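You operate a simulated robot arm through the tools that you are given. There is no shell and no other tool. Be economical: measure what you need, move in short steps, check, and stop when the job is done.

Carry out the task below with a simulated robot arm. There is one attempt and no reset: what you move stays moved.

TASK
Take the mesh basket on the gauging bench top and put it away on the grate of the drip tray. Take the sachet from the gauging bench top and put it on the white log card. Put one of the camera lens from the gauging bench top in the dustpan. Put the 3 mm nozzle block from the upper deck of the packing trolley on the shelf under the rollers and the 2 mm nozzle block on top of the clear box there. Put the bottle that says "cleaner" from the oil bench top on the slide tray of the demagnetiser and the bottle marked "rinse aid" on the oil bench end. Pull the right drawer of the gauging bench open. Any order will do. Set down upright: mesh basket, nozzle block, bottle.

It is judged by the outcome, as a careful person would: the job done as asked, and still so three seconds after it is handed in. It fails if anything else is knocked over, pushed out of place, dropped, spilled or broken.

THE ROBOT
A 7-joint arm with a two-finger parallel gripper on a trunk, on a base that drives. Base frame: it is fixed to the floor where the robot stands at the start and does not move with it; the origin is under the middle of the robot, x ahead of it, y to its left, z up. Lengths are in cm, angles in rad, forces in N, time in s.
With the tool pointing down near the work surface it reaches from about 14 to 68 cm from the robot's upright axis, wherever it stands. Its first joint turns from -2.897 to 2.897 rad. Places, roughly: blue bottle, green bottle, yellow bottle [-125, 325, 100]; camera lens [50, 125, 75]; clear box [-75, 50, 75]; dustpan (30x17x9 cm) [50, 50, 80]; grate of the drip tray (50x26 cm) [-104, 324, 82]; mesh basket [50, 25, 75]; nozzle block [-100, 50, 75]; oil bench end (15x29 cm) [-104, 410, 80]; right drawer of the gauging bench [90, 80, 60]; sachet [50, 125, 75]; shelf under the rollers [-90, 10, 30]; slide tray of the demagnetiser [-110, 430, 80]; white log card [75, 100, 75]. Payload 3.43 kg.
The tool frame sits at the grasp point between the pads (the TCP): z along the fingers, y along the line on which they close. The tips reach 3 cm beyond it. The gripper opens to 9.4 cm. The fingers are 2.8 cm wide and 1 cm thick; the gripper's body (5 by 9.6 cm) begins 5.5 cm behind the TCP.
Orientation is that of the tool frame in the base frame, as [roll, pitch, yaw] about the fixed x, y, z axes, in that order (R = Rz(yaw) Ry(pitch) Rx(roll)). With the fingers straight down and closing along the base's y, the tool's x points along the base's -x, its y along +y and its z along -z.

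THE INTERFACE
- The arm moves only by the tool jog_arm. Its argument "motion" is a list of rows, each an object of numbers (a shift or turn left out is 0, a gripper value left out holds the last): "tx", "ty", "tz": the shift along the tool's x, y, z in units of 20 mm (1.0 is 20 mm); "rx", "ry", "rz": the turn, a rotation vector about the tool's x, y, z in units of 6 degrees (1.0 is 6 degrees); "jaw": the closure in counts, from 0 (fully open) to 255 (shut). In form: [{"tx": .., "ty": .., "tz": .., "rx": .., "ry": .., "rz": .., "jaw": ..}, ...]. A call has 1 to 20 rows; each row shifts and turns the commanded pose from where the row before left it, along the tool's axes as they then stand. A call with a number of a shift or a turn outside -1 to 1 is refused whole. A row lasts 0.2 s, in which the tool goes at most 5 cm and 0.15 rad; a call with a longer step from one row to the next is refused whole, and so is a gripper value outside its range. Where a pose cannot be reached the arm comes as near as it can. A force on the tool above 40 N (or 10 N above the force at the start of the call, whichever is more), or a blocked arm, ends the call early, and 0.2 s more pass. Each finger travels about 10.8 cm/s and halts on what it meets, pressing with about 38 N; the grip force reading is that of the motor and also rises with nothing between the fingers. The clock runs only during rows and for 0.2 s after the last one: add rows that do not move to give the fingers time. It gives the time, the measured TCP pose, the force on the tool (base axes), the opening and the grip force at its end, in the units of the frame above (readings bear some noise), with the torque about the TCP (base axes, N m) and any sound that the robot's microphone picked up, and new pictures: "pictures" is both (left out), scene, wrist or none.
- Cameras (640 x 400 px; columns grow to the right, rows downward): "scene" is now at [-3.27, 28.65, 114.71]; the picture's right is [-0.00, -0.95, 0.30], its down [-0.96, 0.08, 0.27] and it looks along [-0.28, -0.29, -0.92] (base axes); focal length 214 px, centre (320, 200). "wrist" rides on the gripper at [7.6, 1.4, -10.3] in the tool frame; the picture's right is [-0.18, 0.98, 0.00], its down [-0.75, -0.14, -0.64] and it looks along [-0.63, -0.12, 0.77] (tool axes); focal length 243 px, centre (320, 200). There is no depth. A picture from a camera that has moved, and an enlarged one, comes with that camera's place and axes in the base frame and with its lens. The place of the scene camera against the robot may be out by one fixed shift of up to 1.2 cm in any direction.
- raise_lower(by): slides the trunk up (or, below 0, down) by that many cm; the arm and the scene camera ride with it, the base frame stays. It gives what a move gives, with no picture.
- drive_base(legs): drives the robot by 1 to 6 legs, each [ahead, left, turn to the left] in cm, cm and rad, along the robot's own axes; the way and the turn of a leg run together, so that a leg with both is an arc; at most 150 cm and 3.142 rad a leg. The arm and the cameras ride along, it lands a little off, and it stops where it bumps. It gives what a move gives, and a new picture of the scene camera.
- aim_head(pan, tilt): turns the head with the scene camera to pan (to the left, within 1.396 rad either way) and tilt (down, from -0.506 to 1.204), counted from straight ahead of the robot. It gives what a move gives, and a new picture of the scene camera.
- zoom(camera, box): a new picture of the part [left, top, right, bottom] of that camera's present view, enlarged. It takes no simulated time.
- sign_off(): hands the job in; it is judged then, once.

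Go step by step. Nothing tells you exact positions but the pictures and the camera data: compare them with the known pose of the tool, close in by small moves and look again before you grip or let go. The budget is 217 turns and 260 pictures, counting those below and the enlarged ones. Unless the task says otherwise, let go and move clear before handing in, and close with one line.

The tools are called after ">>>" by a JSON object that holds its "op" and its "data". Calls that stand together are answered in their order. jog_arm: Moves the arm, as the interface text tells. Its arguments: {"type":"object","properties":{"motion":{"type":"array"},"pictures":{"type":"string","enum":["both","scene","wrist","none"]}},"required":["motion"]} The other tools are called the same way: raise_lower (by) slides the trunk up or down; drive_base (legs) drives the base; aim_head (pan, tilt) turns the head that bears the scene camera; zoom (camera, box) takes an enlarged picture of a part of a camera's view; sign_off () hands the job in.

At the start:

```text
time: 0.0
eef_pos: [-11.84, 30.36, 110.88]
orientation: [-3.14, 0.002, 3.14]
ft_force: [-0.3, -0.4, 0.4]
ft_torque: [-0.05, 0.02, -0.02]
opening: 9.42
grasp_force: 0.1
trunk travel left (down, up): [-22.5, 36.5]
robot x, y, heading: [-0.22, 0.51, -0.001]
head pan, tilt: [-0.309, 0.283]
```

scene: 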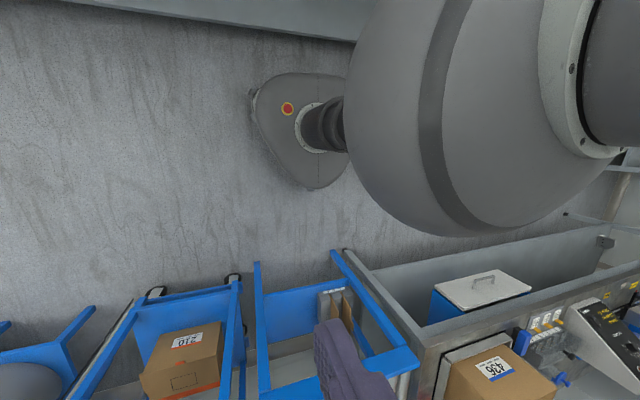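
wrist: 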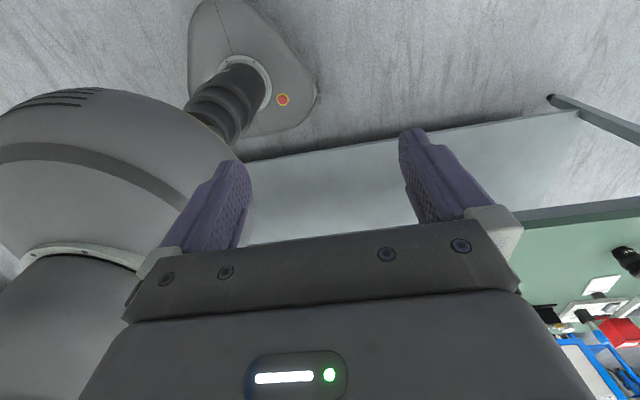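

I see the robot's own body and blue trolleys below the scene camera. I'll turn the head to survey the surroundings first.

>>> {"op": "aim_head", "data": {"pan": 0, "tilt": 0.3}}

```text
time: 0.8
eef_pos: [-11.83, 30.47, 110.83]
orientation: [3.14, 0.0, 3.142]
ft_force: [0.5, 0.9, 0.7]
ft_torque: [-0.02, -0.01, 0.02]
opening: 9.4
grasp_force: 0.1
trunk travel left (down, up): [-22.5, 36.5]
robot x, y, heading: [-0.24, 0.44, 0.004]
head pan, tilt: [0.0, 0.3]
camera scene: at [-3.43, 31.48, 114.28], right [0.0, -1.0, 0.0], down [-0.96, 0.0, 0.3], along [-0.3, 0.0, -0.96], focal length 214 px, centre (320, 200)
```

scene: 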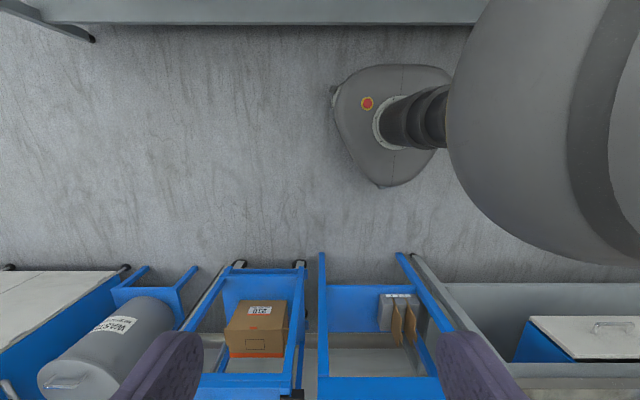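

The scene camera's actual axes show that it looks downward at zero pan and tilt. I'll tilt it toward the gauging bench (+x), then back toward the trolley.

>>> {"op": "aim_head", "data": {"pan": 0, "tilt": -0.5}}

>>> {"op": "aim_head", "data": {"pan": 0.7, "tilt": -0.5}}

>>> {"op": "aim_head", "data": {"pan": 0, "tilt": 1.1}}

>>> {"op": "aim_head", "data": {"pan": 1.3, "tilt": 0}}

```text
time: 1.9
eef_pos: [-11.93, 30.37, 110.87]
orientation: [3.14, -0.001, 3.14]
ft_force: [-0.2, 0.0, -0.1]
ft_torque: [0.01, 0.01, -0.01]
opening: 9.39
grasp_force: 0.0
trunk travel left (down, up): [-22.5, 36.5]
robot x, y, heading: [-0.24, 0.03, -0.006]
head pan, tilt: [0.0, -0.499]
camera scene: at [3.34, 31.49, 116.9], right [0.0, -1.0, 0.0], down [-0.88, 0.0, -0.48], along [0.48, 0.0, -0.88], focal length 214 px, centre (320, 200)
```

scene: 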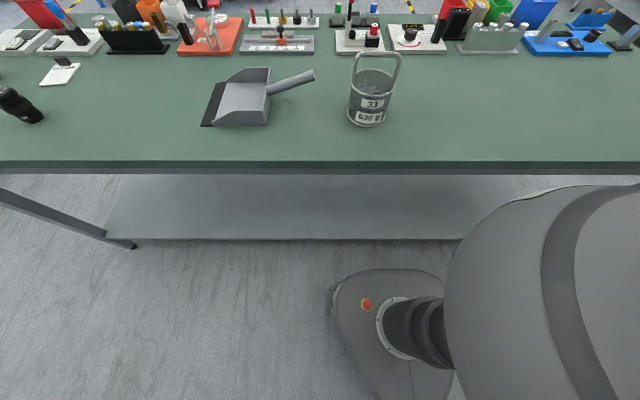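

```text
time: 3.0
eef_pos: [-11.96, 30.52, 110.77]
orientation: [3.141, 0.001, 3.141]
ft_force: [-0.1, -0.7, 0.4]
ft_torque: [0.01, 0.01, 0.01]
opening: 9.41
grasp_force: 0.1
trunk travel left (down, up): [-22.5, 36.5]
robot x, y, heading: [-0.35, -0.15, -0.004]
head pan, tilt: [0.7, -0.499]
camera scene: at [3.35, 35.8, 118.48], right [0.0, -0.77, -0.64], down [-0.88, 0.31, -0.37], along [0.48, 0.56, -0.67], focal length 214 px, centre (320, 200)
```

scene: 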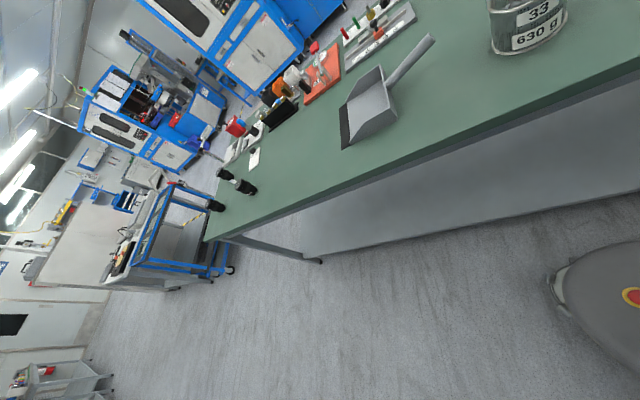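

```text
time: 4.7
eef_pos: [-11.95, 30.36, 110.75]
orientation: [3.141, 0.0, 3.14]
ft_force: [0.1, 0.3, -0.2]
ft_torque: [0.02, -0.01, 0.0]
opening: 9.4
grasp_force: 0.0
trunk travel left (down, up): [-22.5, 36.5]
robot x, y, heading: [-0.25, 0.36, 0.001]
head pan, tilt: [0.0, 1.1]
camera scene: at [-10.04, 31.49, 117.3], right [0.0, -1.0, 0.0], down [-0.45, 0.0, 0.89], along [-0.89, 0.0, -0.45], focal length 214 px, centre (320, 200)
```

scene: 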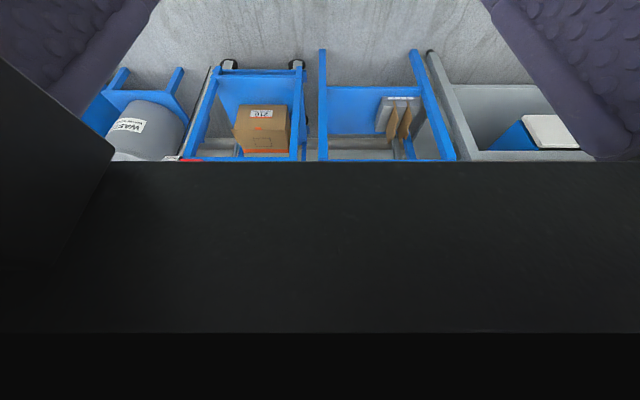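

```text
time: 6.2
eef_pos: [-12.02, 30.36, 110.87]
orientation: [-3.141, 0.001, -3.142]
ft_force: [-0.2, -0.5, 0.5]
ft_torque: [0.01, 0.0, 0.0]
opening: 9.4
grasp_force: 0.1
trunk travel left (down, up): [-22.5, 36.5]
robot x, y, heading: [-0.11, 0.34, 0.004]
head pan, tilt: [1.3, 0.0]
camera scene: at [-0.66, 40.16, 121.2], right [0.0, -0.27, -0.96], down [-1.0, 0.0, 0.0], along [0.0, 0.96, -0.27], focal length 214 px, centre (320, 200)
```

scene: 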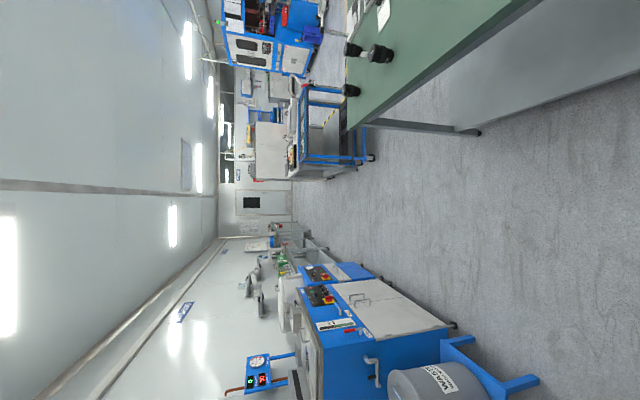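

The camera is next to the gripper, so I need to know whether it moves with the arm. I'll make a small arm move with the head aimed at the bench.

>>> {"op": "aim_head", "data": {"pan": 0, "tilt": -0.5}}

>>> {"op": "jog_arm", "data": {"motion": [{"tz": 1}, {"tz": 1}, {"tz": 1}, {"tz": 1}, {"tz": 1}], "pictures": "both"}}

```text
time: 7.6
eef_pos: [-11.87, 30.34, 110.71]
orientation: [3.139, -0.001, 3.14]
ft_force: [0.4, -0.1, -0.1]
ft_torque: [0.02, -0.01, -0.04]
opening: 9.4
grasp_force: 0.0
trunk travel left (down, up): [-22.5, 36.5]
robot x, y, heading: [-0.07, -0.19, -0.001]
head pan, tilt: [0.0, -0.499]
camera scene: at [3.35, 31.49, 116.91], right [0.0, -1.0, 0.0], down [-0.88, 0.0, -0.48], along [0.48, 0.0, -0.88], focal length 214 px, centre (320, 200)
```

scene: 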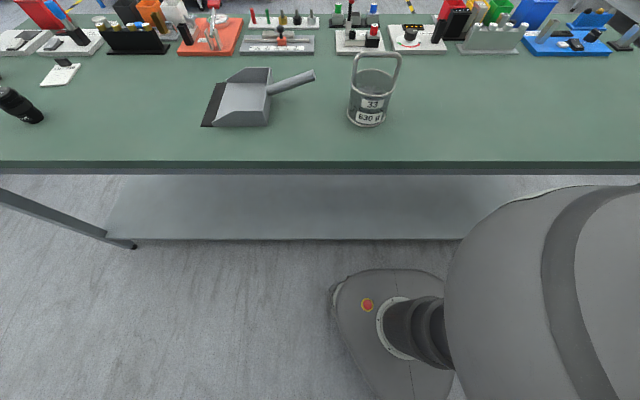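

```text
time: 8.8
eef_pos: [-12.26, 30.48, 100.72]
orientation: [-3.142, 0.0, 3.141]
ft_force: [-0.2, -0.7, 0.5]
ft_torque: [0.0, 0.01, 0.0]
opening: 9.4
grasp_force: 0.1
trunk travel left (down, up): [-22.5, 36.5]
robot x, y, heading: [0.25, 0.22, -0.0]
head pan, tilt: [0.0, -0.499]
camera scene: at [3.09, 31.5, 106.9], right [0.0, -1.0, 0.0], down [-0.88, 0.0, -0.48], along [0.48, 0.0, -0.88], focal length 214 px, centre (320, 200)
camera wrist: at [-19.86, 31.76, 111.04], right [0.18, 0.98, 0.0], down [0.75, -0.14, 0.64], along [0.63, -0.12, -0.77], focal length 243 px, centre (320, 200)
```

scene: 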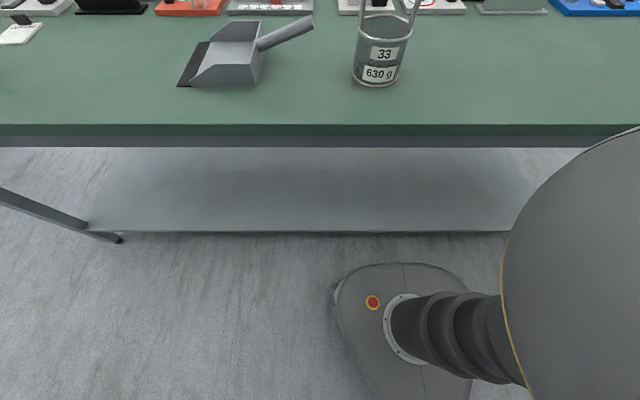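
wrist: 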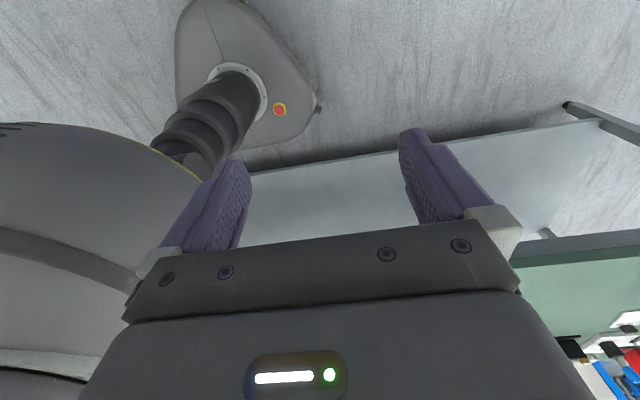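

Both cameras ride on the hand. The basket is at about (53,18), the dustpan at about (57,53) and the lenses near (55,120). I'll drive left along the bench to work on the lens and sachet end.

>>> {"op": "drive_base", "data": {"legs": [[0, 70, 0]]}}

>>> {"op": "jog_arm", "data": {"motion": [{"tx": -1, "tz": -1}, {"tx": -1, "tz": -1}, {"tx": -1}, {"tx": -1}, {"tx": -1}, {"tx": -1}, {"tx": -1}, {"tx": -1}, {"tx": -1}, {"tx": -1}], "pictures": "both"}}

```text
time: 12.6
eef_pos: [-12.44, 99.08, 100.77]
orientation: [-3.141, 0.0, -3.138]
ft_force: [0.7, 0.4, -0.1]
ft_torque: [0.01, 0.01, -0.01]
opening: 9.37
grasp_force: 0.1
trunk travel left (down, up): [-22.5, 36.5]
robot x, y, heading: [-0.25, 68.51, 0.002]
head pan, tilt: [0.0, -0.499]
camera scene: at [2.88, 100.29, 106.93], right [0.0, -1.0, 0.0], down [-0.88, 0.0, -0.48], along [0.48, 0.0, -0.88], focal length 214 px, centre (320, 200)
```

scene: 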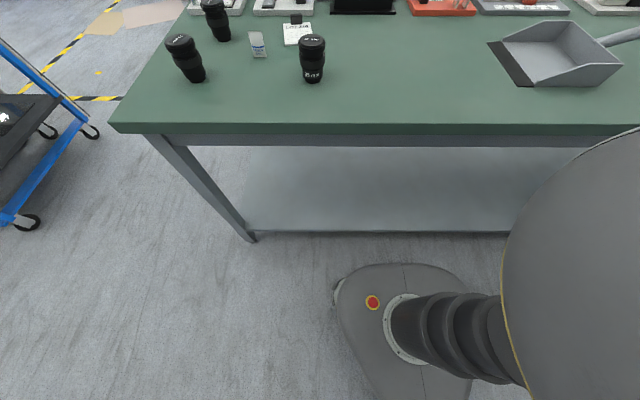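

```text
time: 14.8
eef_pos: [7.81, 99.49, 104.69]
orientation: [3.14, 0.0, -3.138]
ft_force: [0.4, -0.5, -0.5]
ft_torque: [0.02, -0.02, 0.01]
opening: 9.39
grasp_force: 0.0
trunk travel left (down, up): [-22.5, 36.5]
robot x, y, heading: [-0.25, 68.5, 0.004]
head pan, tilt: [0.0, -0.499]
camera scene: at [23.08, 100.62, 110.89], right [0.0, -1.0, 0.0], down [-0.88, 0.0, -0.48], along [0.48, 0.0, -0.88], focal length 214 px, centre (320, 200)
camera wrist: at [0.12, 100.78, 115.03], right [0.18, 0.98, 0.0], down [0.75, -0.14, 0.64], along [0.63, -0.12, -0.77], focal length 243 px, centre (320, 200)
```

scene: 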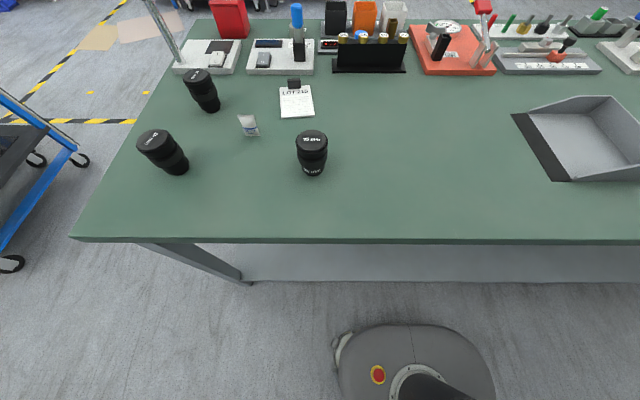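
wrist: 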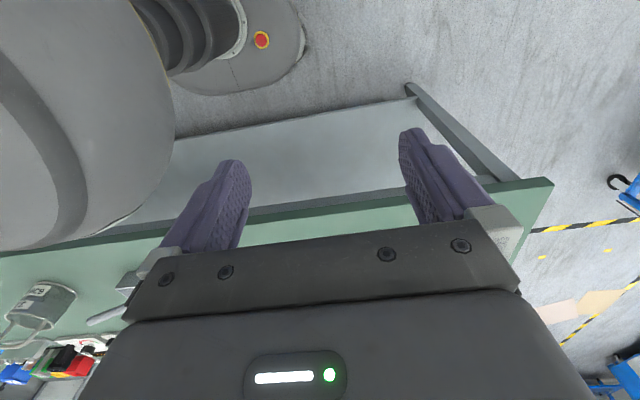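

The bench top is at z≈79. The front-middle lens stands at about (48,102), the sachet at (58,115), the card at (66,106) and the dustpan interior at (53,47). I'll bring the hand above the front-middle lens.

>>> {"op": "jog_arm", "data": {"motion": [{"tx": -1, "ty": 0.2}, {"tx": -1, "ty": 0.2}, {"tx": -1, "ty": 0.2}, {"tx": -1, "ty": 0.2}, {"tx": -1, "ty": 0.2}, {"tx": -1, "ty": 0.2}, {"tx": -1}, {"tx": -1}, {"tx": -1}, {"tx": -1}, {"tx": -1}, {"tx": -1}, {"tx": -1}, {"tx": -1}, {"tx": -1}, {"tx": -1, "tz": 1}, {"tx": -1, "tz": 1}, {"tx": -1, "tz": 1}, {}, {}], "pictures": "both"}}

```text
time: 19.0
eef_pos: [43.66, 101.5, 98.85]
orientation: [-3.141, 0.002, -3.138]
ft_force: [-0.6, -0.7, -0.4]
ft_torque: [-0.01, -0.04, 0.0]
opening: 9.39
grasp_force: 0.0
trunk travel left (down, up): [-22.5, 36.5]
robot x, y, heading: [-0.37, 69.14, 0.002]
head pan, tilt: [0.0, -0.499]
camera scene: at [58.9, 102.64, 104.9], right [0.0, -1.0, 0.0], down [-0.88, 0.0, -0.48], along [0.48, 0.0, -0.88], focal length 214 px, centre (320, 200)
camera wrist: at [35.94, 102.8, 109.04], right [0.18, 0.98, 0.0], down [0.75, -0.14, 0.64], along [0.63, -0.12, -0.77], focal length 243 px, centre (320, 200)
```

scene: 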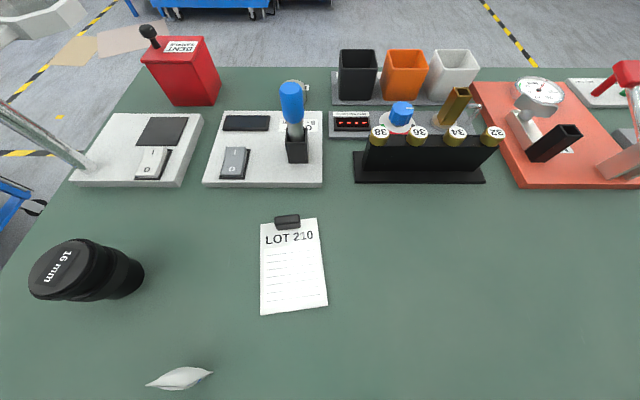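
wrist: 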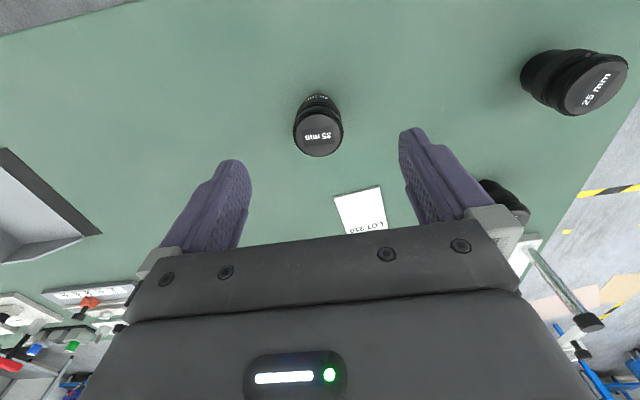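

The lens is a little ahead of the tool. I'll centre over it and descend partway.

>>> {"op": "jog_arm", "data": {"motion": [{"tx": -0.75, "ty": -0.15}, {"tx": -0.7, "ty": -0.15}, {"tz": 1}, {"tz": 1}, {"tz": 0.7}, {}], "pictures": "wrist"}}

```text
time: 20.4
eef_pos: [46.6, 101.19, 93.53]
orientation: [3.141, 0.0, -3.139]
ft_force: [-0.9, 0.8, 0.2]
ft_torque: [-0.02, 0.0, -0.01]
opening: 9.41
grasp_force: 0.1
trunk travel left (down, up): [-22.5, 36.5]
robot x, y, heading: [-0.29, 69.09, 0.005]
head pan, tilt: [0.0, -0.499]
camera wrist: at [38.8, 102.51, 103.75], right [0.18, 0.98, 0.0], down [0.75, -0.14, 0.64], along [0.63, -0.12, -0.77], focal length 243 px, centre (320, 200)
```

wrist: 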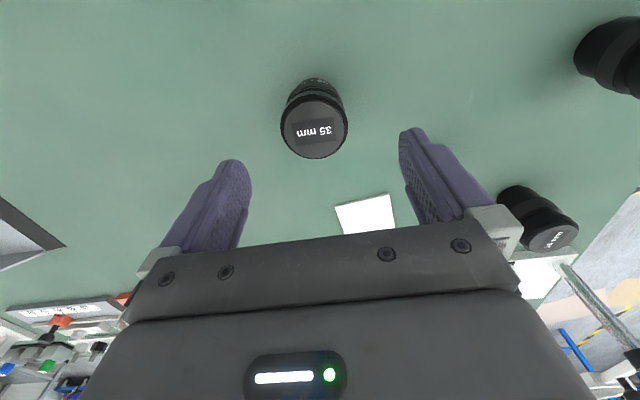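

The lens top is at z≈88 near (45.2,100.9). I'll adjust, descend around it and check.

>>> {"op": "jog_arm", "data": {"motion": [{"tx": 0.6, "ty": -0.15}, {"tz": 1}, {"tz": 1}, {"tz": 1}, {"tz": 1}, {"tz": 0.6}, {}], "pictures": "wrist"}}

```text
time: 22.0
eef_pos: [45.26, 100.79, 84.23]
orientation: [3.141, 0.001, -3.139]
ft_force: [-0.7, 0.8, -1.0]
ft_torque: [0.03, -0.03, 0.03]
opening: 9.37
grasp_force: 0.1
trunk travel left (down, up): [-22.5, 36.5]
robot x, y, heading: [0.02, 68.83, 0.001]
head pan, tilt: [0.0, -0.499]
camera wrist: at [37.54, 102.14, 94.46], right [0.18, 0.98, 0.0], down [0.75, -0.14, 0.64], along [0.63, -0.12, -0.77], focal length 243 px, centre (320, 200)
```

wrist: 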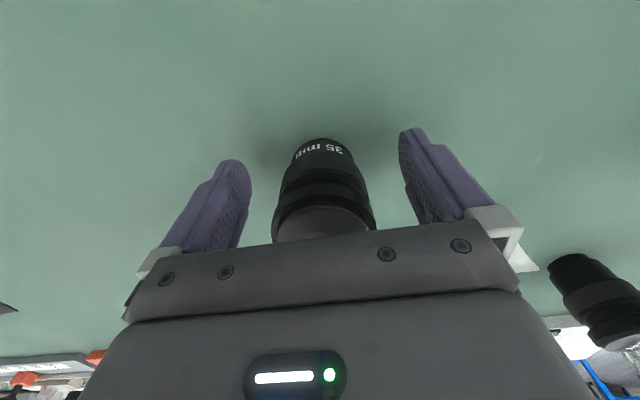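

The lens sits between the fingers, so I'll grip it and lift.

>>> {"op": "jog_arm", "data": {"motion": [{"jaw": 130}, {"jaw": 200}, {"jaw": 200}, {"jaw": 200}, {"tz": -0.5}, {"tz": -1}, {"tz": -1}, {"tz": -1}, {"tz": -1}, {"tz": -1}, {"tz": -1}], "pictures": "wrist"}}

```text
time: 24.4
eef_pos: [45.29, 100.72, 97.32]
orientation: [-3.14, 0.002, -3.138]
ft_force: [0.7, 0.6, -2.5]
ft_torque: [0.03, 0.0, 0.02]
opening: 5.2
grasp_force: 38.5
trunk travel left (down, up): [-22.5, 36.5]
robot x, y, heading: [-0.11, 68.79, 0.004]
head pan, tilt: [0.0, -0.499]
camera wrist: at [37.59, 102.17, 107.49], right [0.18, 0.98, 0.0], down [0.75, -0.14, 0.64], along [0.63, -0.12, -0.77], focal length 243 px, centre (320, 200)
```

wrist: 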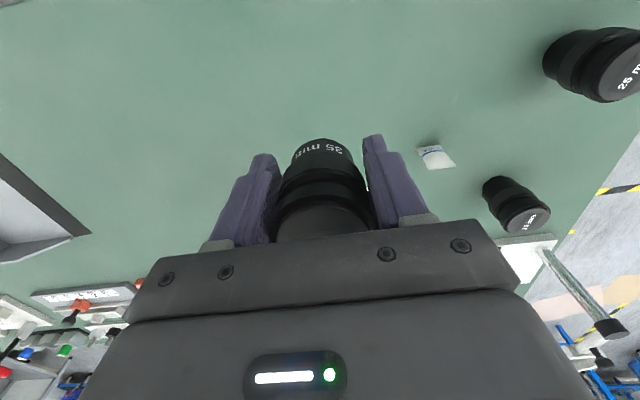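

The lens is held. I'll move it toward the dustpan and look again.

>>> {"op": "jog_arm", "data": {"motion": [{"ty": -1}, {"ty": -1}, {"ty": -1}, {"ty": -1}, {"ty": -1}, {"ty": -1}, {"ty": -1}, {"ty": -1}, {"ty": -1}, {"ty": -1}, {"ty": -1}, {"ty": -1}, {"ty": -1}, {"ty": -1}, {"ty": -1}, {"ty": -1}, {"ty": -1}, {}], "pictures": "wrist"}}

>>> {"op": "aim_head", "data": {"pan": -0.3, "tilt": 0.2}}

```text
time: 28.2
eef_pos: [45.45, 66.73, 97.14]
orientation: [3.141, -0.002, -3.138]
ft_force: [-0.5, -0.1, -1.8]
ft_torque: [0.0, 0.03, 0.01]
opening: 5.19
grasp_force: 38.0
trunk travel left (down, up): [-22.5, 36.5]
robot x, y, heading: [-0.08, 68.98, 0.009]
head pan, tilt: [0.0, -0.499]
camera wrist: at [37.77, 68.05, 107.34], right [0.18, 0.98, 0.0], down [0.75, -0.14, 0.64], along [0.63, -0.12, -0.77], focal length 243 px, centre (320, 200)
```

wrist: 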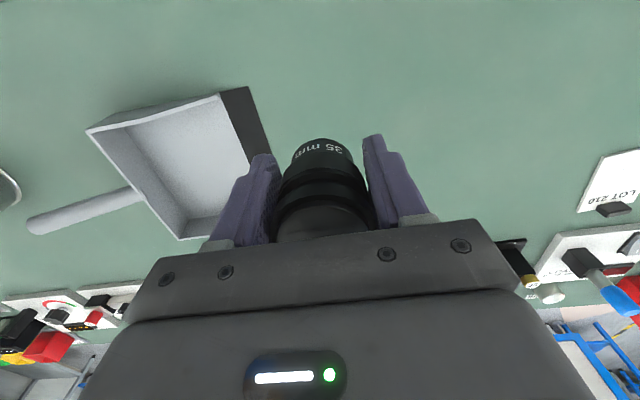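

```text
time: 29.3
eef_pos: [45.48, 66.71, 97.12]
orientation: [-3.14, 0.0, -3.138]
ft_force: [0.0, 1.3, -1.4]
ft_torque: [0.02, 0.03, 0.02]
opening: 5.22
grasp_force: 37.8
trunk travel left (down, up): [-22.5, 36.5]
robot x, y, heading: [0.38, 68.76, 0.004]
head pan, tilt: [-0.3, 0.201]
camera scene: at [54.89, 65.14, 101.0], right [0.0, -0.96, 0.3], down [-0.98, 0.06, 0.19], along [-0.2, -0.29, -0.94], focal length 214 px, centre (320, 200)
```

scene: 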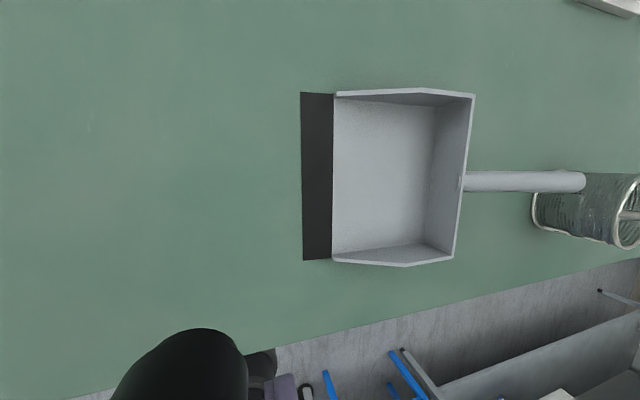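

The pan floor spans roughly x 44–61, y 44–57. I'll carry the lens over (51.5, 52), then lower it.

>>> {"op": "jog_arm", "data": {"motion": [{"tx": -0.4, "ty": -0.93}, {"tx": -0.4, "ty": -0.93}, {"tx": -0.4, "ty": -0.93}, {"tx": -0.4, "ty": -0.93}, {"tx": -0.4, "ty": -0.93}, {"tx": -0.4, "ty": -0.93}, {"tx": -0.4, "ty": -0.93}, {"tx": -0.3, "ty": -0.9}, {"tz": 1}, {"tz": 1}, {"tz": 1}, {"tz": 1}, {}], "pictures": "both"}}

```text
time: 32.1
eef_pos: [51.66, 52.14, 89.28]
orientation: [3.142, 0.0, -3.139]
ft_force: [0.2, -0.4, -1.2]
ft_torque: [0.03, 0.03, 0.02]
opening: 5.18
grasp_force: 37.2
trunk travel left (down, up): [-22.5, 36.5]
robot x, y, heading: [-0.11, 69.01, 0.003]
head pan, tilt: [-0.3, 0.201]
camera scene: at [61.17, 50.56, 93.16], right [0.0, -0.96, 0.3], down [-0.98, 0.06, 0.19], along [-0.2, -0.29, -0.94], focal length 214 px, centre (320, 200)
camera wrist: at [44.05, 53.49, 99.5], right [0.18, 0.98, 0.0], down [0.75, -0.14, 0.64], along [0.63, -0.12, -0.77], focal length 243 px, centre (320, 200)
```

scene: 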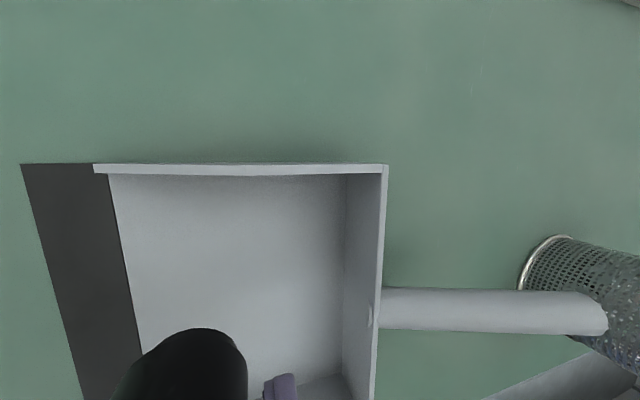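
wrist: 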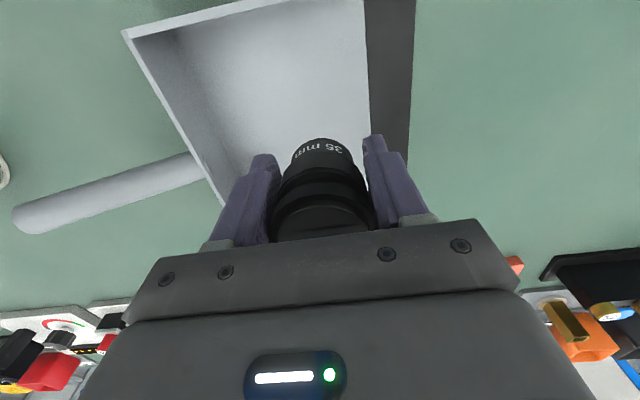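

The lens is over the pan floor. I'll lower it until it touches.

>>> {"op": "jog_arm", "data": {"motion": [{"tz": 0.8}, {"tz": 0.6}, {"tz": 0.25}, {"tz": 0.2}, {}], "pictures": "wrist"}}

```text
time: 33.3
eef_pos: [51.69, 51.99, 85.7]
orientation: [-3.141, -0.001, -3.139]
ft_force: [0.5, 0.2, -2.8]
ft_torque: [0.02, 0.0, -0.01]
opening: 5.22
grasp_force: 37.9
trunk travel left (down, up): [-22.5, 36.5]
robot x, y, heading: [-0.12, 68.73, 0.004]
head pan, tilt: [-0.3, 0.201]
camera wrist: at [44.03, 53.35, 95.83], right [0.18, 0.98, 0.0], down [0.75, -0.14, 0.64], along [0.63, -0.12, -0.77], focal length 243 px, centre (320, 200)
```

wrist: 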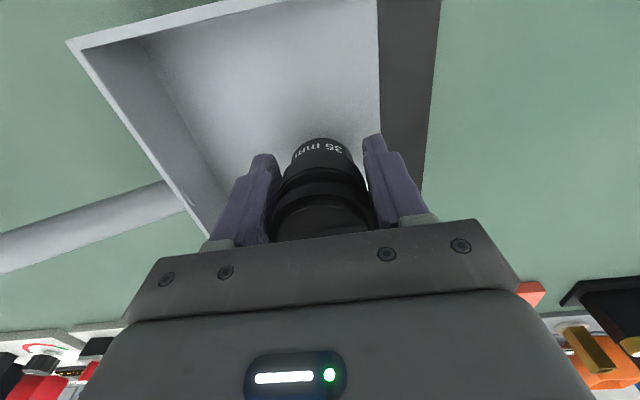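

>>> {"op": "jog_arm", "data": {"motion": [{"tz": 0.15}, {"tz": 0.15}, {}], "pictures": "none"}}

```text
time: 34.1
eef_pos: [51.76, 51.91, 85.06]
orientation: [3.141, 0.001, -3.138]
ft_force: [1.0, 0.4, -2.0]
ft_torque: [0.01, -0.02, -0.02]
opening: 5.16
grasp_force: 38.1
trunk travel left (down, up): [-22.5, 36.5]
robot x, y, heading: [-0.14, 68.55, 0.004]
head pan, tilt: [-0.3, 0.201]
```

>>> {"op": "jog_arm", "data": {"motion": [{"tz": 0.12}, {"tz": 0.12}, {}], "pictures": "none"}}

```text
time: 34.9
eef_pos: [51.75, 52.01, 84.58]
orientation: [-3.14, 0.004, -3.14]
ft_force: [-0.7, 0.4, 20.4]
ft_torque: [0.04, -0.03, -0.01]
opening: 5.19
grasp_force: 37.1
trunk travel left (down, up): [-22.5, 36.5]
robot x, y, heading: [-0.02, 68.91, 0.004]
head pan, tilt: [-0.3, 0.201]
```

Contact with the pan floor. I'll release the lens and rise.

>>> {"op": "jog_arm", "data": {"motion": [{"tz": -0.03}, {"jaw": 100}, {"jaw": 80}, {"jaw": 75}, {}, {"tz": -0.5}, {"tz": -1}, {"tz": -1}, {"tz": -1}, {"tz": -1}, {"tz": -1}, {"tz": -1, "jaw": 0}, {"tz": -1}], "pictures": "both"}}

```text
time: 37.7
eef_pos: [51.67, 51.97, 99.34]
orientation: [-3.141, -0.001, -3.137]
ft_force: [-0.3, 0.0, -0.1]
ft_torque: [0.02, 0.02, 0.02]
opening: 9.38
grasp_force: 0.1
trunk travel left (down, up): [-22.5, 36.5]
robot x, y, heading: [-0.1, 68.78, 0.002]
head pan, tilt: [-0.3, 0.201]
camera scene: at [61.04, 50.31, 103.24], right [0.0, -0.96, 0.3], down [-0.98, 0.06, 0.19], along [-0.2, -0.29, -0.94], focal length 214 px, centre (320, 200)
camera wrist: at [43.93, 53.25, 109.59], right [0.18, 0.98, 0.0], down [0.75, -0.14, 0.64], along [0.63, -0.12, -0.77], focal length 243 px, centre (320, 200)
```

scene: 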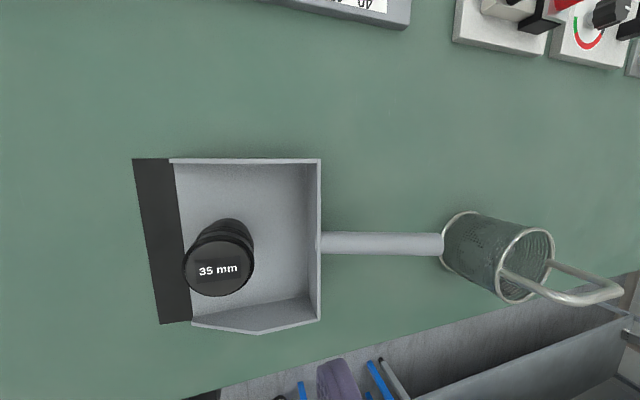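
wrist: 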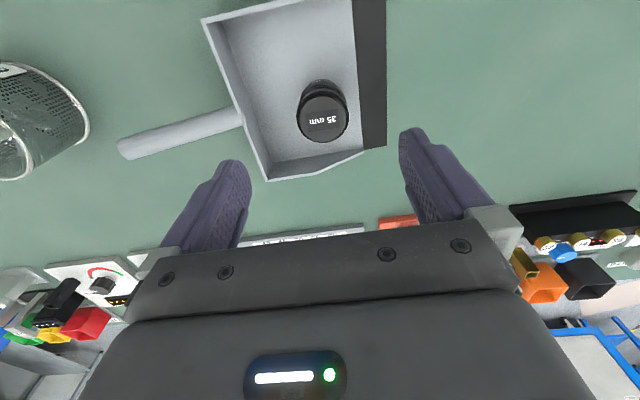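

The lens stands in the dustpan. Next is the sachet: I'll shift the base left.

>>> {"op": "drive_base", "data": {"legs": [[0, 36, 0]]}}

>>> {"op": "aim_head", "data": {"pan": 0.3, "tilt": 0.1}}

```text
time: 40.0
eef_pos: [51.44, 88.57, 99.29]
orientation: [3.141, 0.0, -3.141]
ft_force: [-0.1, 0.7, -0.6]
ft_torque: [-0.01, 0.0, 0.01]
opening: 9.41
grasp_force: 0.0
trunk travel left (down, up): [-22.5, 36.5]
robot x, y, heading: [-0.44, 105.7, 0.002]
head pan, tilt: [-0.3, 0.201]
camera scene: at [60.96, 86.88, 103.24], right [0.0, -0.96, 0.3], down [-0.98, 0.06, 0.19], along [-0.2, -0.29, -0.94], focal length 214 px, centre (320, 200)
```

scene: 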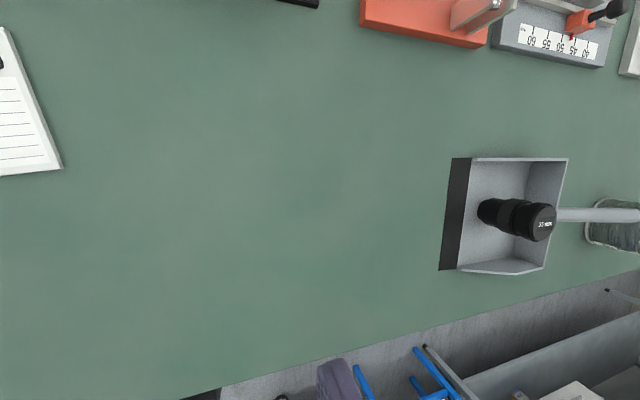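

```text
time: 41.0
eef_pos: [51.52, 88.44, 99.34]
orientation: [-3.141, 0.0, -3.138]
ft_force: [0.8, 0.0, 0.4]
ft_torque: [0.0, -0.01, -0.01]
opening: 9.37
grasp_force: 0.0
trunk travel left (down, up): [-22.5, 36.5]
robot x, y, heading: [0.1, 105.47, -0.001]
head pan, tilt: [0.3, 0.099]
camera scene: at [61.89, 92.32, 103.34], right [0.0, -0.96, -0.3], down [-0.99, -0.03, 0.1], along [-0.1, 0.29, -0.95], focal length 214 px, centre (320, 200)
```

scene: 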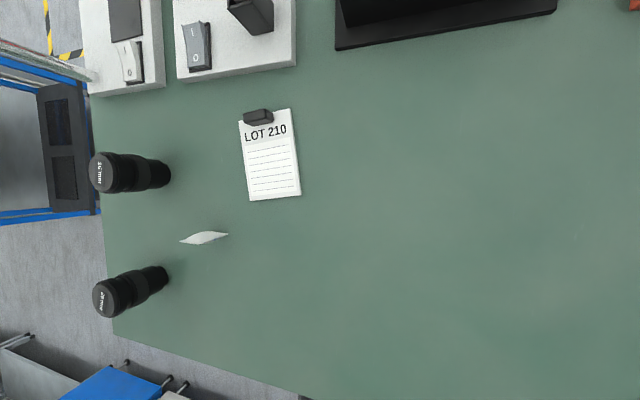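

The sachet looks like a small standing pouch, thin in x, near (54,116). I'll zoom in.

>>> {"op": "zoom", "data": {"camera": "scene", "box": [140, 190, 300, 290]}}

>>> {"op": "jog_arm", "data": {"motion": [{"ty": 1}, {"ty": 1}, {"ty": 1}, {"ty": 1}, {"ty": 1}, {"ty": 1}, {"ty": 1}, {"ty": 1}, {"ty": 1}, {"ty": 1}, {"ty": 1}, {}], "pictures": "wrist"}}

```text
4.00 times, centred on (220, 240) of scene
camera zoom: at [61.89, 92.32, 103.34], right [0.0, -0.96, -0.3], down [-0.99, -0.03, 0.1], along [-0.1, 0.29, -0.95], focal length 858 px, centre (720, 40)
```

zoom: 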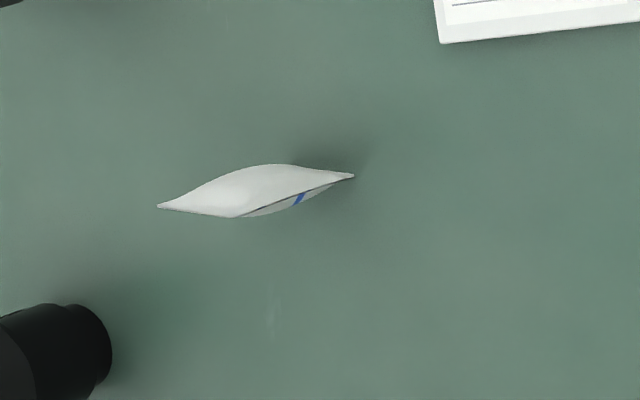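

```text
time: 43.6
eef_pos: [51.5, 110.24, 99.52]
orientation: [3.14, 0.001, -3.141]
ft_force: [0.1, -0.3, 0.2]
ft_torque: [0.04, -0.02, 0.01]
opening: 9.38
grasp_force: 0.1
trunk travel left (down, up): [-22.5, 36.5]
robot x, y, heading: [-0.06, 105.33, 0.001]
head pan, tilt: [0.3, 0.099]
camera wrist: at [43.81, 111.72, 109.76], right [0.18, 0.98, 0.0], down [0.75, -0.14, 0.64], along [0.63, -0.12, -0.77], focal length 243 px, centre (320, 200)
```

wrist: 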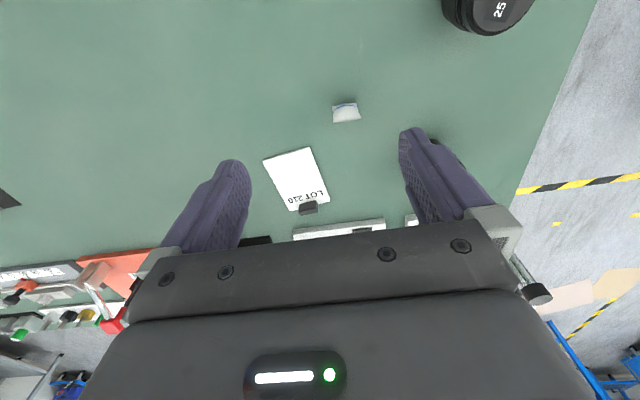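

I need a straight-down look at the sachet. I'll pull back and aim the scene camera straight down.

>>> {"op": "jog_arm", "data": {"motion": [{"tx": 1}, {"tx": 1}, {"tx": 1}, {"tx": 1}, {"tx": 1}, {}], "pictures": "none"}}

>>> {"op": "aim_head", "data": {"pan": 0, "tilt": 0}}

>>> {"op": "zoom", "data": {"camera": "scene", "box": [240, 120, 400, 220]}}

```text
time: 45.0
eef_pos: [41.49, 110.5, 99.23]
orientation: [-3.141, -0.001, -3.141]
ft_force: [0.6, -0.3, 0.8]
ft_torque: [0.01, 0.03, 0.01]
opening: 9.41
grasp_force: 0.0
trunk travel left (down, up): [-22.5, 36.5]
robot x, y, heading: [-0.29, 105.38, 0.001]
head pan, tilt: [0.3, 0.099]
```

```text
time: 45.8
eef_pos: [41.48, 110.35, 99.21]
orientation: [-3.142, 0.0, -3.14]
ft_force: [-0.5, 0.2, 0.5]
ft_torque: [-0.03, 0.03, -0.01]
opening: 9.39
grasp_force: 0.1
trunk travel left (down, up): [-22.5, 36.5]
robot x, y, heading: [0.02, 105.36, 0.003]
head pan, tilt: [0.0, 0.0]
camera scene: at [52.75, 111.52, 103.05], right [0.0, -1.0, 0.0], down [-1.0, 0.0, 0.0], along [0.0, 0.0, -1.0], focal length 214 px, centre (320, 200)
```

scene: 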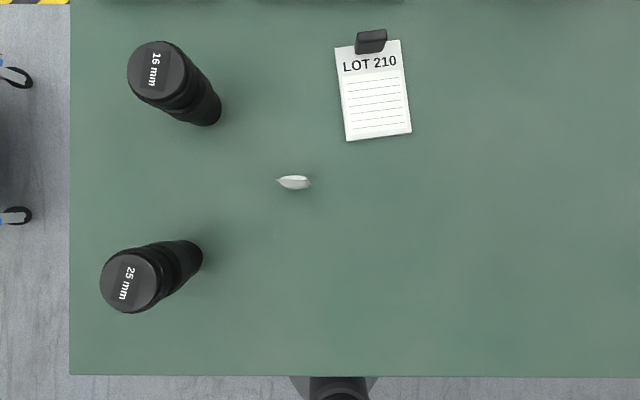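

```text
4.00 times, centred on (320, 170) of scene
camera zoom: at [52.75, 111.52, 103.05], right [0.0, -1.0, 0.0], down [-1.0, 0.0, 0.0], along [0.0, 0.0, -1.0], focal length 858 px, centre (320, 320)
```

zoom: 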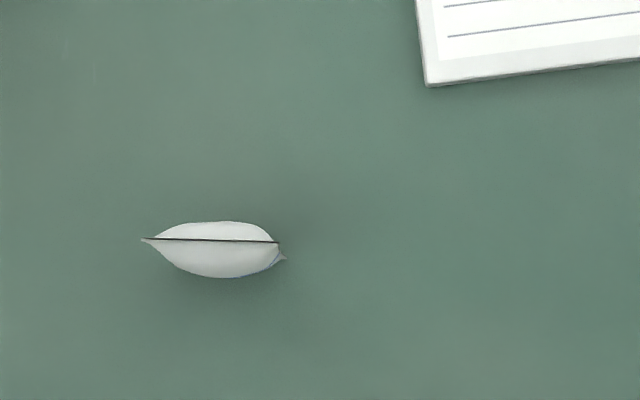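

The sachet stands on edge at about (54.4,113.5), 3 cm wide in y and 1.2 cm thick in x, with its top near z 84. I'll move over it and turn the hand 90° so that the fingers close along x.

>>> {"op": "jog_arm", "data": {"motion": [{"tx": -1, "ty": 0.25}, {"tx": -1, "ty": 0.25}, {"tx": -1, "ty": 0.25}, {"tx": -1, "ty": 0.25}, {"tx": -1, "ty": 0.25}, {"tx": -1, "ty": 0.2}, {"tx": -0.45}, {}], "pictures": "none"}}

>>> {"op": "jog_arm", "data": {"motion": [{"rz": 1}, {"rz": 1}, {"rz": 1}, {"rz": 1}, {"rz": 1}, {"rz": 1}, {"rz": 1}, {"rz": 1}, {"rz": 1}, {"rz": 1}, {"rz": 1}, {"rz": 1}, {"rz": 1}, {"rz": 1}, {"rz": 1}, {}, {}], "pictures": "both"}}

```text
time: 47.6
eef_pos: [54.33, 113.37, 99.42]
orientation: [3.142, -0.001, -3.139]
ft_force: [0.9, 0.5, -0.3]
ft_torque: [0.0, -0.02, -0.03]
opening: 9.39
grasp_force: 0.1
trunk travel left (down, up): [-22.5, 36.5]
robot x, y, heading: [0.13, 105.18, 0.005]
head pan, tilt: [0.0, 0.0]
```

```text
time: 51.2
eef_pos: [54.35, 113.4, 99.32]
orientation: [-3.141, 0.001, 1.574]
ft_force: [0.2, -0.1, 0.2]
ft_torque: [0.03, 0.0, -0.02]
opening: 9.41
grasp_force: 0.1
trunk travel left (down, up): [-22.5, 36.5]
robot x, y, heading: [-0.39, 105.95, 0.005]
head pan, tilt: [0.0, 0.0]
camera scene: at [54.63, 103.52, 103.16], right [-1.0, 0.0, 0.0], down [0.0, 1.0, 0.0], along [0.0, 0.0, -1.0], focal length 214 px, centre (320, 200)
camera wrist: at [55.7, 120.95, 109.59], right [0.98, -0.18, 0.0], down [-0.14, -0.75, 0.64], along [-0.12, -0.63, -0.77], focal length 243 px, centre (320, 200)
```

scene: 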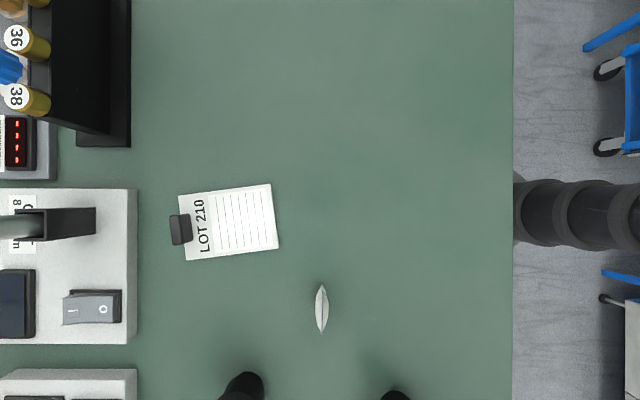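
wrist: 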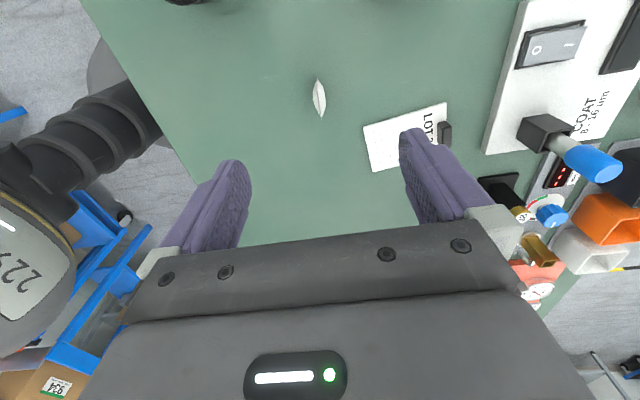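

>>> {"op": "jog_arm", "data": {"motion": [{"tx": -0.2, "ty": -0.1, "tz": 1}, {"tz": 1}, {"tz": 1}, {"tz": 1}, {"tz": 1}, {"tz": 1}, {}], "pictures": "wrist"}}

```text
time: 52.8
eef_pos: [54.17, 113.22, 87.41]
orientation: [3.141, -0.001, 1.572]
ft_force: [-0.2, -0.2, 0.8]
ft_torque: [0.0, -0.03, 0.02]
opening: 9.4
grasp_force: 0.0
trunk travel left (down, up): [-22.5, 36.5]
robot x, y, heading: [0.27, 105.42, 0.002]
head pan, tilt: [0.0, 0.0]
camera wrist: at [55.46, 120.69, 97.57], right [0.98, -0.18, 0.0], down [-0.14, -0.75, 0.64], along [-0.12, -0.63, -0.77], focal length 243 px, centre (320, 200)
```

wrist: 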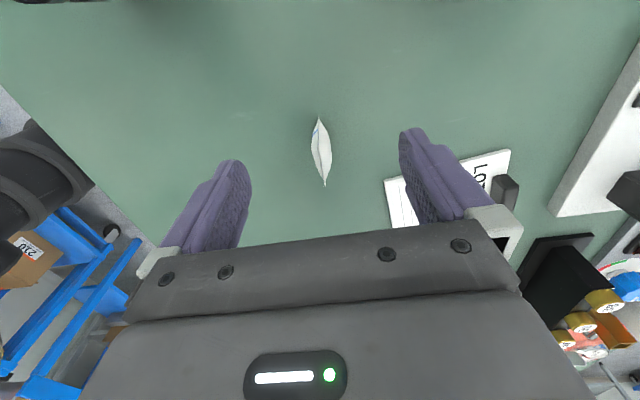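

>>> {"op": "jog_arm", "data": {"motion": [{"tx": -0.3, "ty": -0.05, "tz": 0.7}, {"tz": 0.7}, {"tz": 0.7}, {}], "pictures": "wrist"}}

```text
time: 53.8
eef_pos: [54.0, 112.33, 83.14]
orientation: [-3.141, 0.0, 1.571]
ft_force: [-0.1, 0.5, -0.8]
ft_torque: [0.0, -0.01, -0.01]
opening: 9.41
grasp_force: 0.0
trunk travel left (down, up): [-22.5, 36.5]
robot x, y, heading: [-0.31, 105.56, 0.0]
head pan, tilt: [0.0, 0.0]
camera wrist: at [55.41, 119.87, 93.35], right [0.98, -0.18, 0.0], down [-0.14, -0.75, 0.64], along [-0.12, -0.63, -0.77], focal length 243 px, centre (320, 200)
```

wrist: 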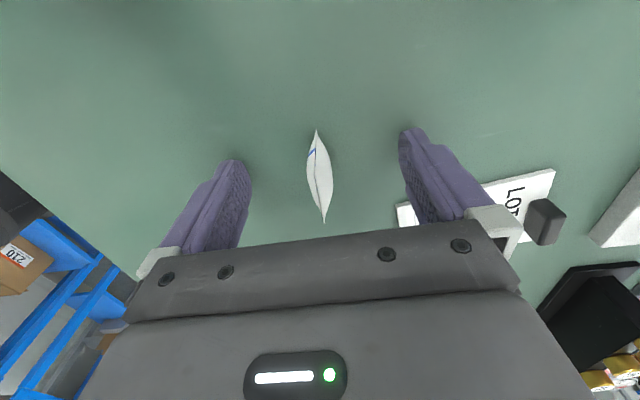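

Aligned; I'll grip the sachet and lift.

>>> {"op": "jog_arm", "data": {"motion": [{"jaw": 120}, {"jaw": 235}, {"jaw": 235}, {"jaw": 235}, {"jaw": 235}, {"tz": -0.5}, {"tz": -1}, {"tz": -1}, {"tz": -1}, {}], "pictures": "both"}}

```text
time: 56.0
eef_pos: [54.12, 112.23, 90.19]
orientation: [3.14, 0.001, 1.572]
ft_force: [1.2, 0.6, -0.5]
ft_torque: [0.03, -0.01, -0.01]
opening: 1.27
grasp_force: 37.7
trunk travel left (down, up): [-22.5, 36.5]
robot x, y, heading: [-0.4, 105.56, 0.001]
head pan, tilt: [0.0, 0.0]
camera scene: at [54.36, 102.4, 94.03], right [-1.0, 0.0, 0.0], down [0.0, 1.0, 0.0], along [0.0, 0.0, -1.0], focal length 214 px, centre (320, 200)
camera wrist: at [55.41, 119.83, 100.47], right [0.98, -0.18, 0.0], down [-0.14, -0.75, 0.64], along [-0.12, -0.63, -0.77], focal length 243 px, centre (320, 200)
```

scene: 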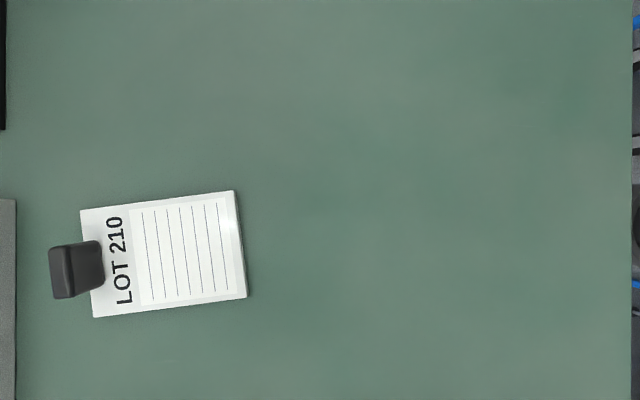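
wrist: 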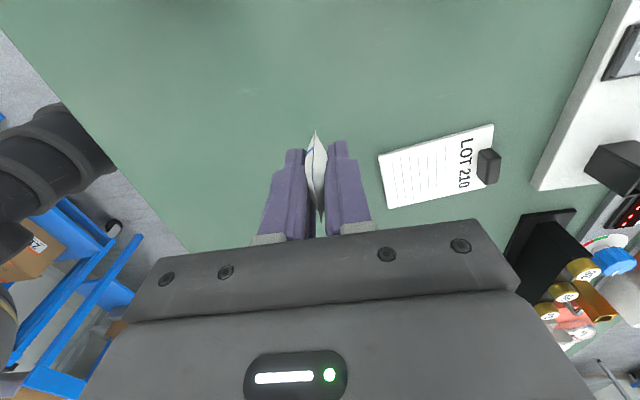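

The sachet is held. The card's lined area centre is about (63.4,105); I'll carry it there and lower partway.

>>> {"op": "jog_arm", "data": {"motion": [{"tx": -0.72, "ty": 0.92}, {"tx": -0.72, "ty": 0.92}, {"tx": -0.72, "ty": 0.92}, {"tx": -0.72, "ty": 0.92}, {"tx": -0.72, "ty": 0.92}, {"tz": 1}, {"tz": 1}, {}], "pictures": "wrist"}}

```text
time: 57.8
eef_pos: [63.22, 105.04, 86.17]
orientation: [3.141, -0.001, 1.572]
ft_force: [-0.4, 1.0, -0.9]
ft_torque: [0.05, 0.0, 0.03]
opening: 1.18
grasp_force: 37.5
trunk travel left (down, up): [-22.5, 36.5]
robot x, y, heading: [0.06, 105.64, 0.0]
head pan, tilt: [0.0, 0.0]
camera wrist: at [64.56, 112.63, 96.4], right [0.98, -0.18, 0.0], down [-0.14, -0.75, 0.64], along [-0.12, -0.63, -0.77], focal length 243 px, centre (320, 200)
```

wrist: 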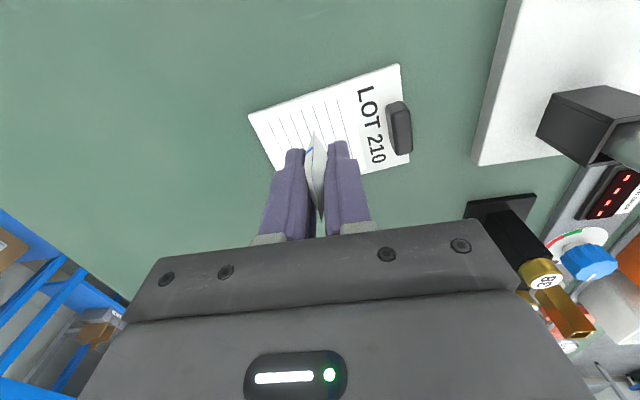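

>>> {"op": "jog_arm", "data": {"motion": [{"tx": 0.35, "tz": 0.6}, {"tz": 0.5}, {"tz": 0.1}, {}], "pictures": "none"}}

```text
time: 58.8
eef_pos: [63.43, 105.75, 83.69]
orientation: [3.141, 0.0, 1.575]
ft_force: [0.6, -0.2, -0.2]
ft_torque: [-0.01, -0.02, -0.03]
opening: 1.23
grasp_force: 37.5
trunk travel left (down, up): [-22.5, 36.5]
robot x, y, heading: [-0.08, 105.4, 0.003]
head pan, tilt: [0.0, 0.0]
```

>>> {"op": "jog_arm", "data": {"motion": [{"tz": 0.1}, {"tz": 0.08}, {}], "pictures": "none"}}

```text
time: 59.6
eef_pos: [63.36, 105.89, 83.52]
orientation: [3.14, 0.0, 1.573]
ft_force: [0.9, 0.6, 11.7]
ft_torque: [0.11, -0.03, 0.0]
opening: 1.21
grasp_force: 38.4
trunk travel left (down, up): [-22.5, 36.5]
robot x, y, heading: [-0.43, 105.54, 0.006]
head pan, tilt: [0.0, 0.0]
```

Contact with the card. I'll release the sachet and rise.

>>> {"op": "jog_arm", "data": {"motion": [{"tz": -0.05}, {"jaw": 215}, {"jaw": 205}, {"jaw": 195}, {"jaw": 185}, {}, {"tz": -0.5}, {"tz": -1}, {"tz": -1}, {"tz": -1}, {"tz": -1}, {"tz": -1}, {}], "pictures": "both"}}

```text
time: 62.4
eef_pos: [63.62, 105.84, 94.5]
orientation: [-3.141, 0.0, 1.574]
ft_force: [0.4, -0.2, -0.1]
ft_torque: [-0.04, 0.0, 0.04]
opening: 2.56
grasp_force: 0.0
trunk travel left (down, up): [-22.5, 36.5]
robot x, y, heading: [-0.03, 105.55, 0.001]
head pan, tilt: [0.0, 0.0]
camera scene: at [63.87, 96.07, 98.34], right [-1.0, 0.0, 0.0], down [0.0, 1.0, 0.0], along [0.0, 0.0, -1.0], focal length 214 px, centre (320, 200)
camera wrist: at [64.92, 113.5, 104.77], right [0.98, -0.18, 0.0], down [-0.14, -0.75, 0.64], along [-0.12, -0.63, -0.77], focal length 243 px, centre (320, 200)
```

scene: 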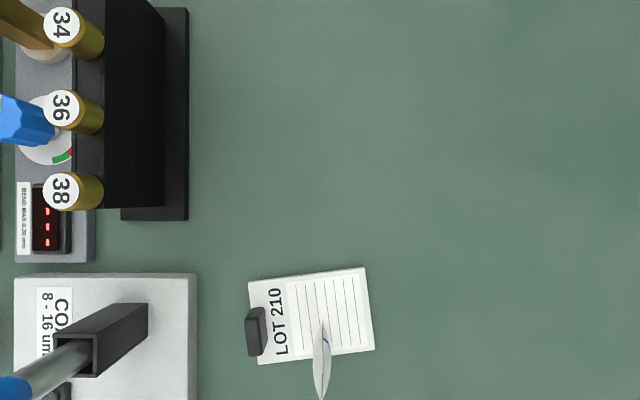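
wrist: 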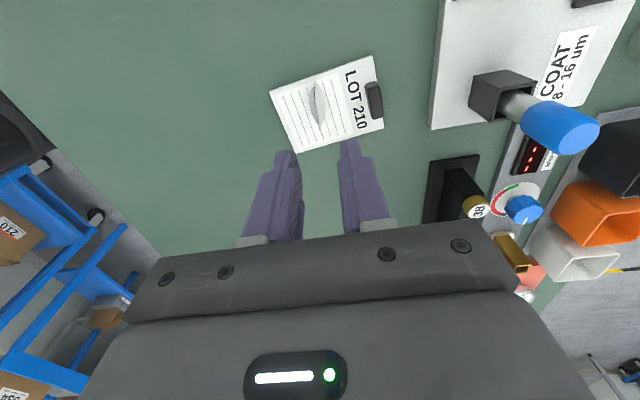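

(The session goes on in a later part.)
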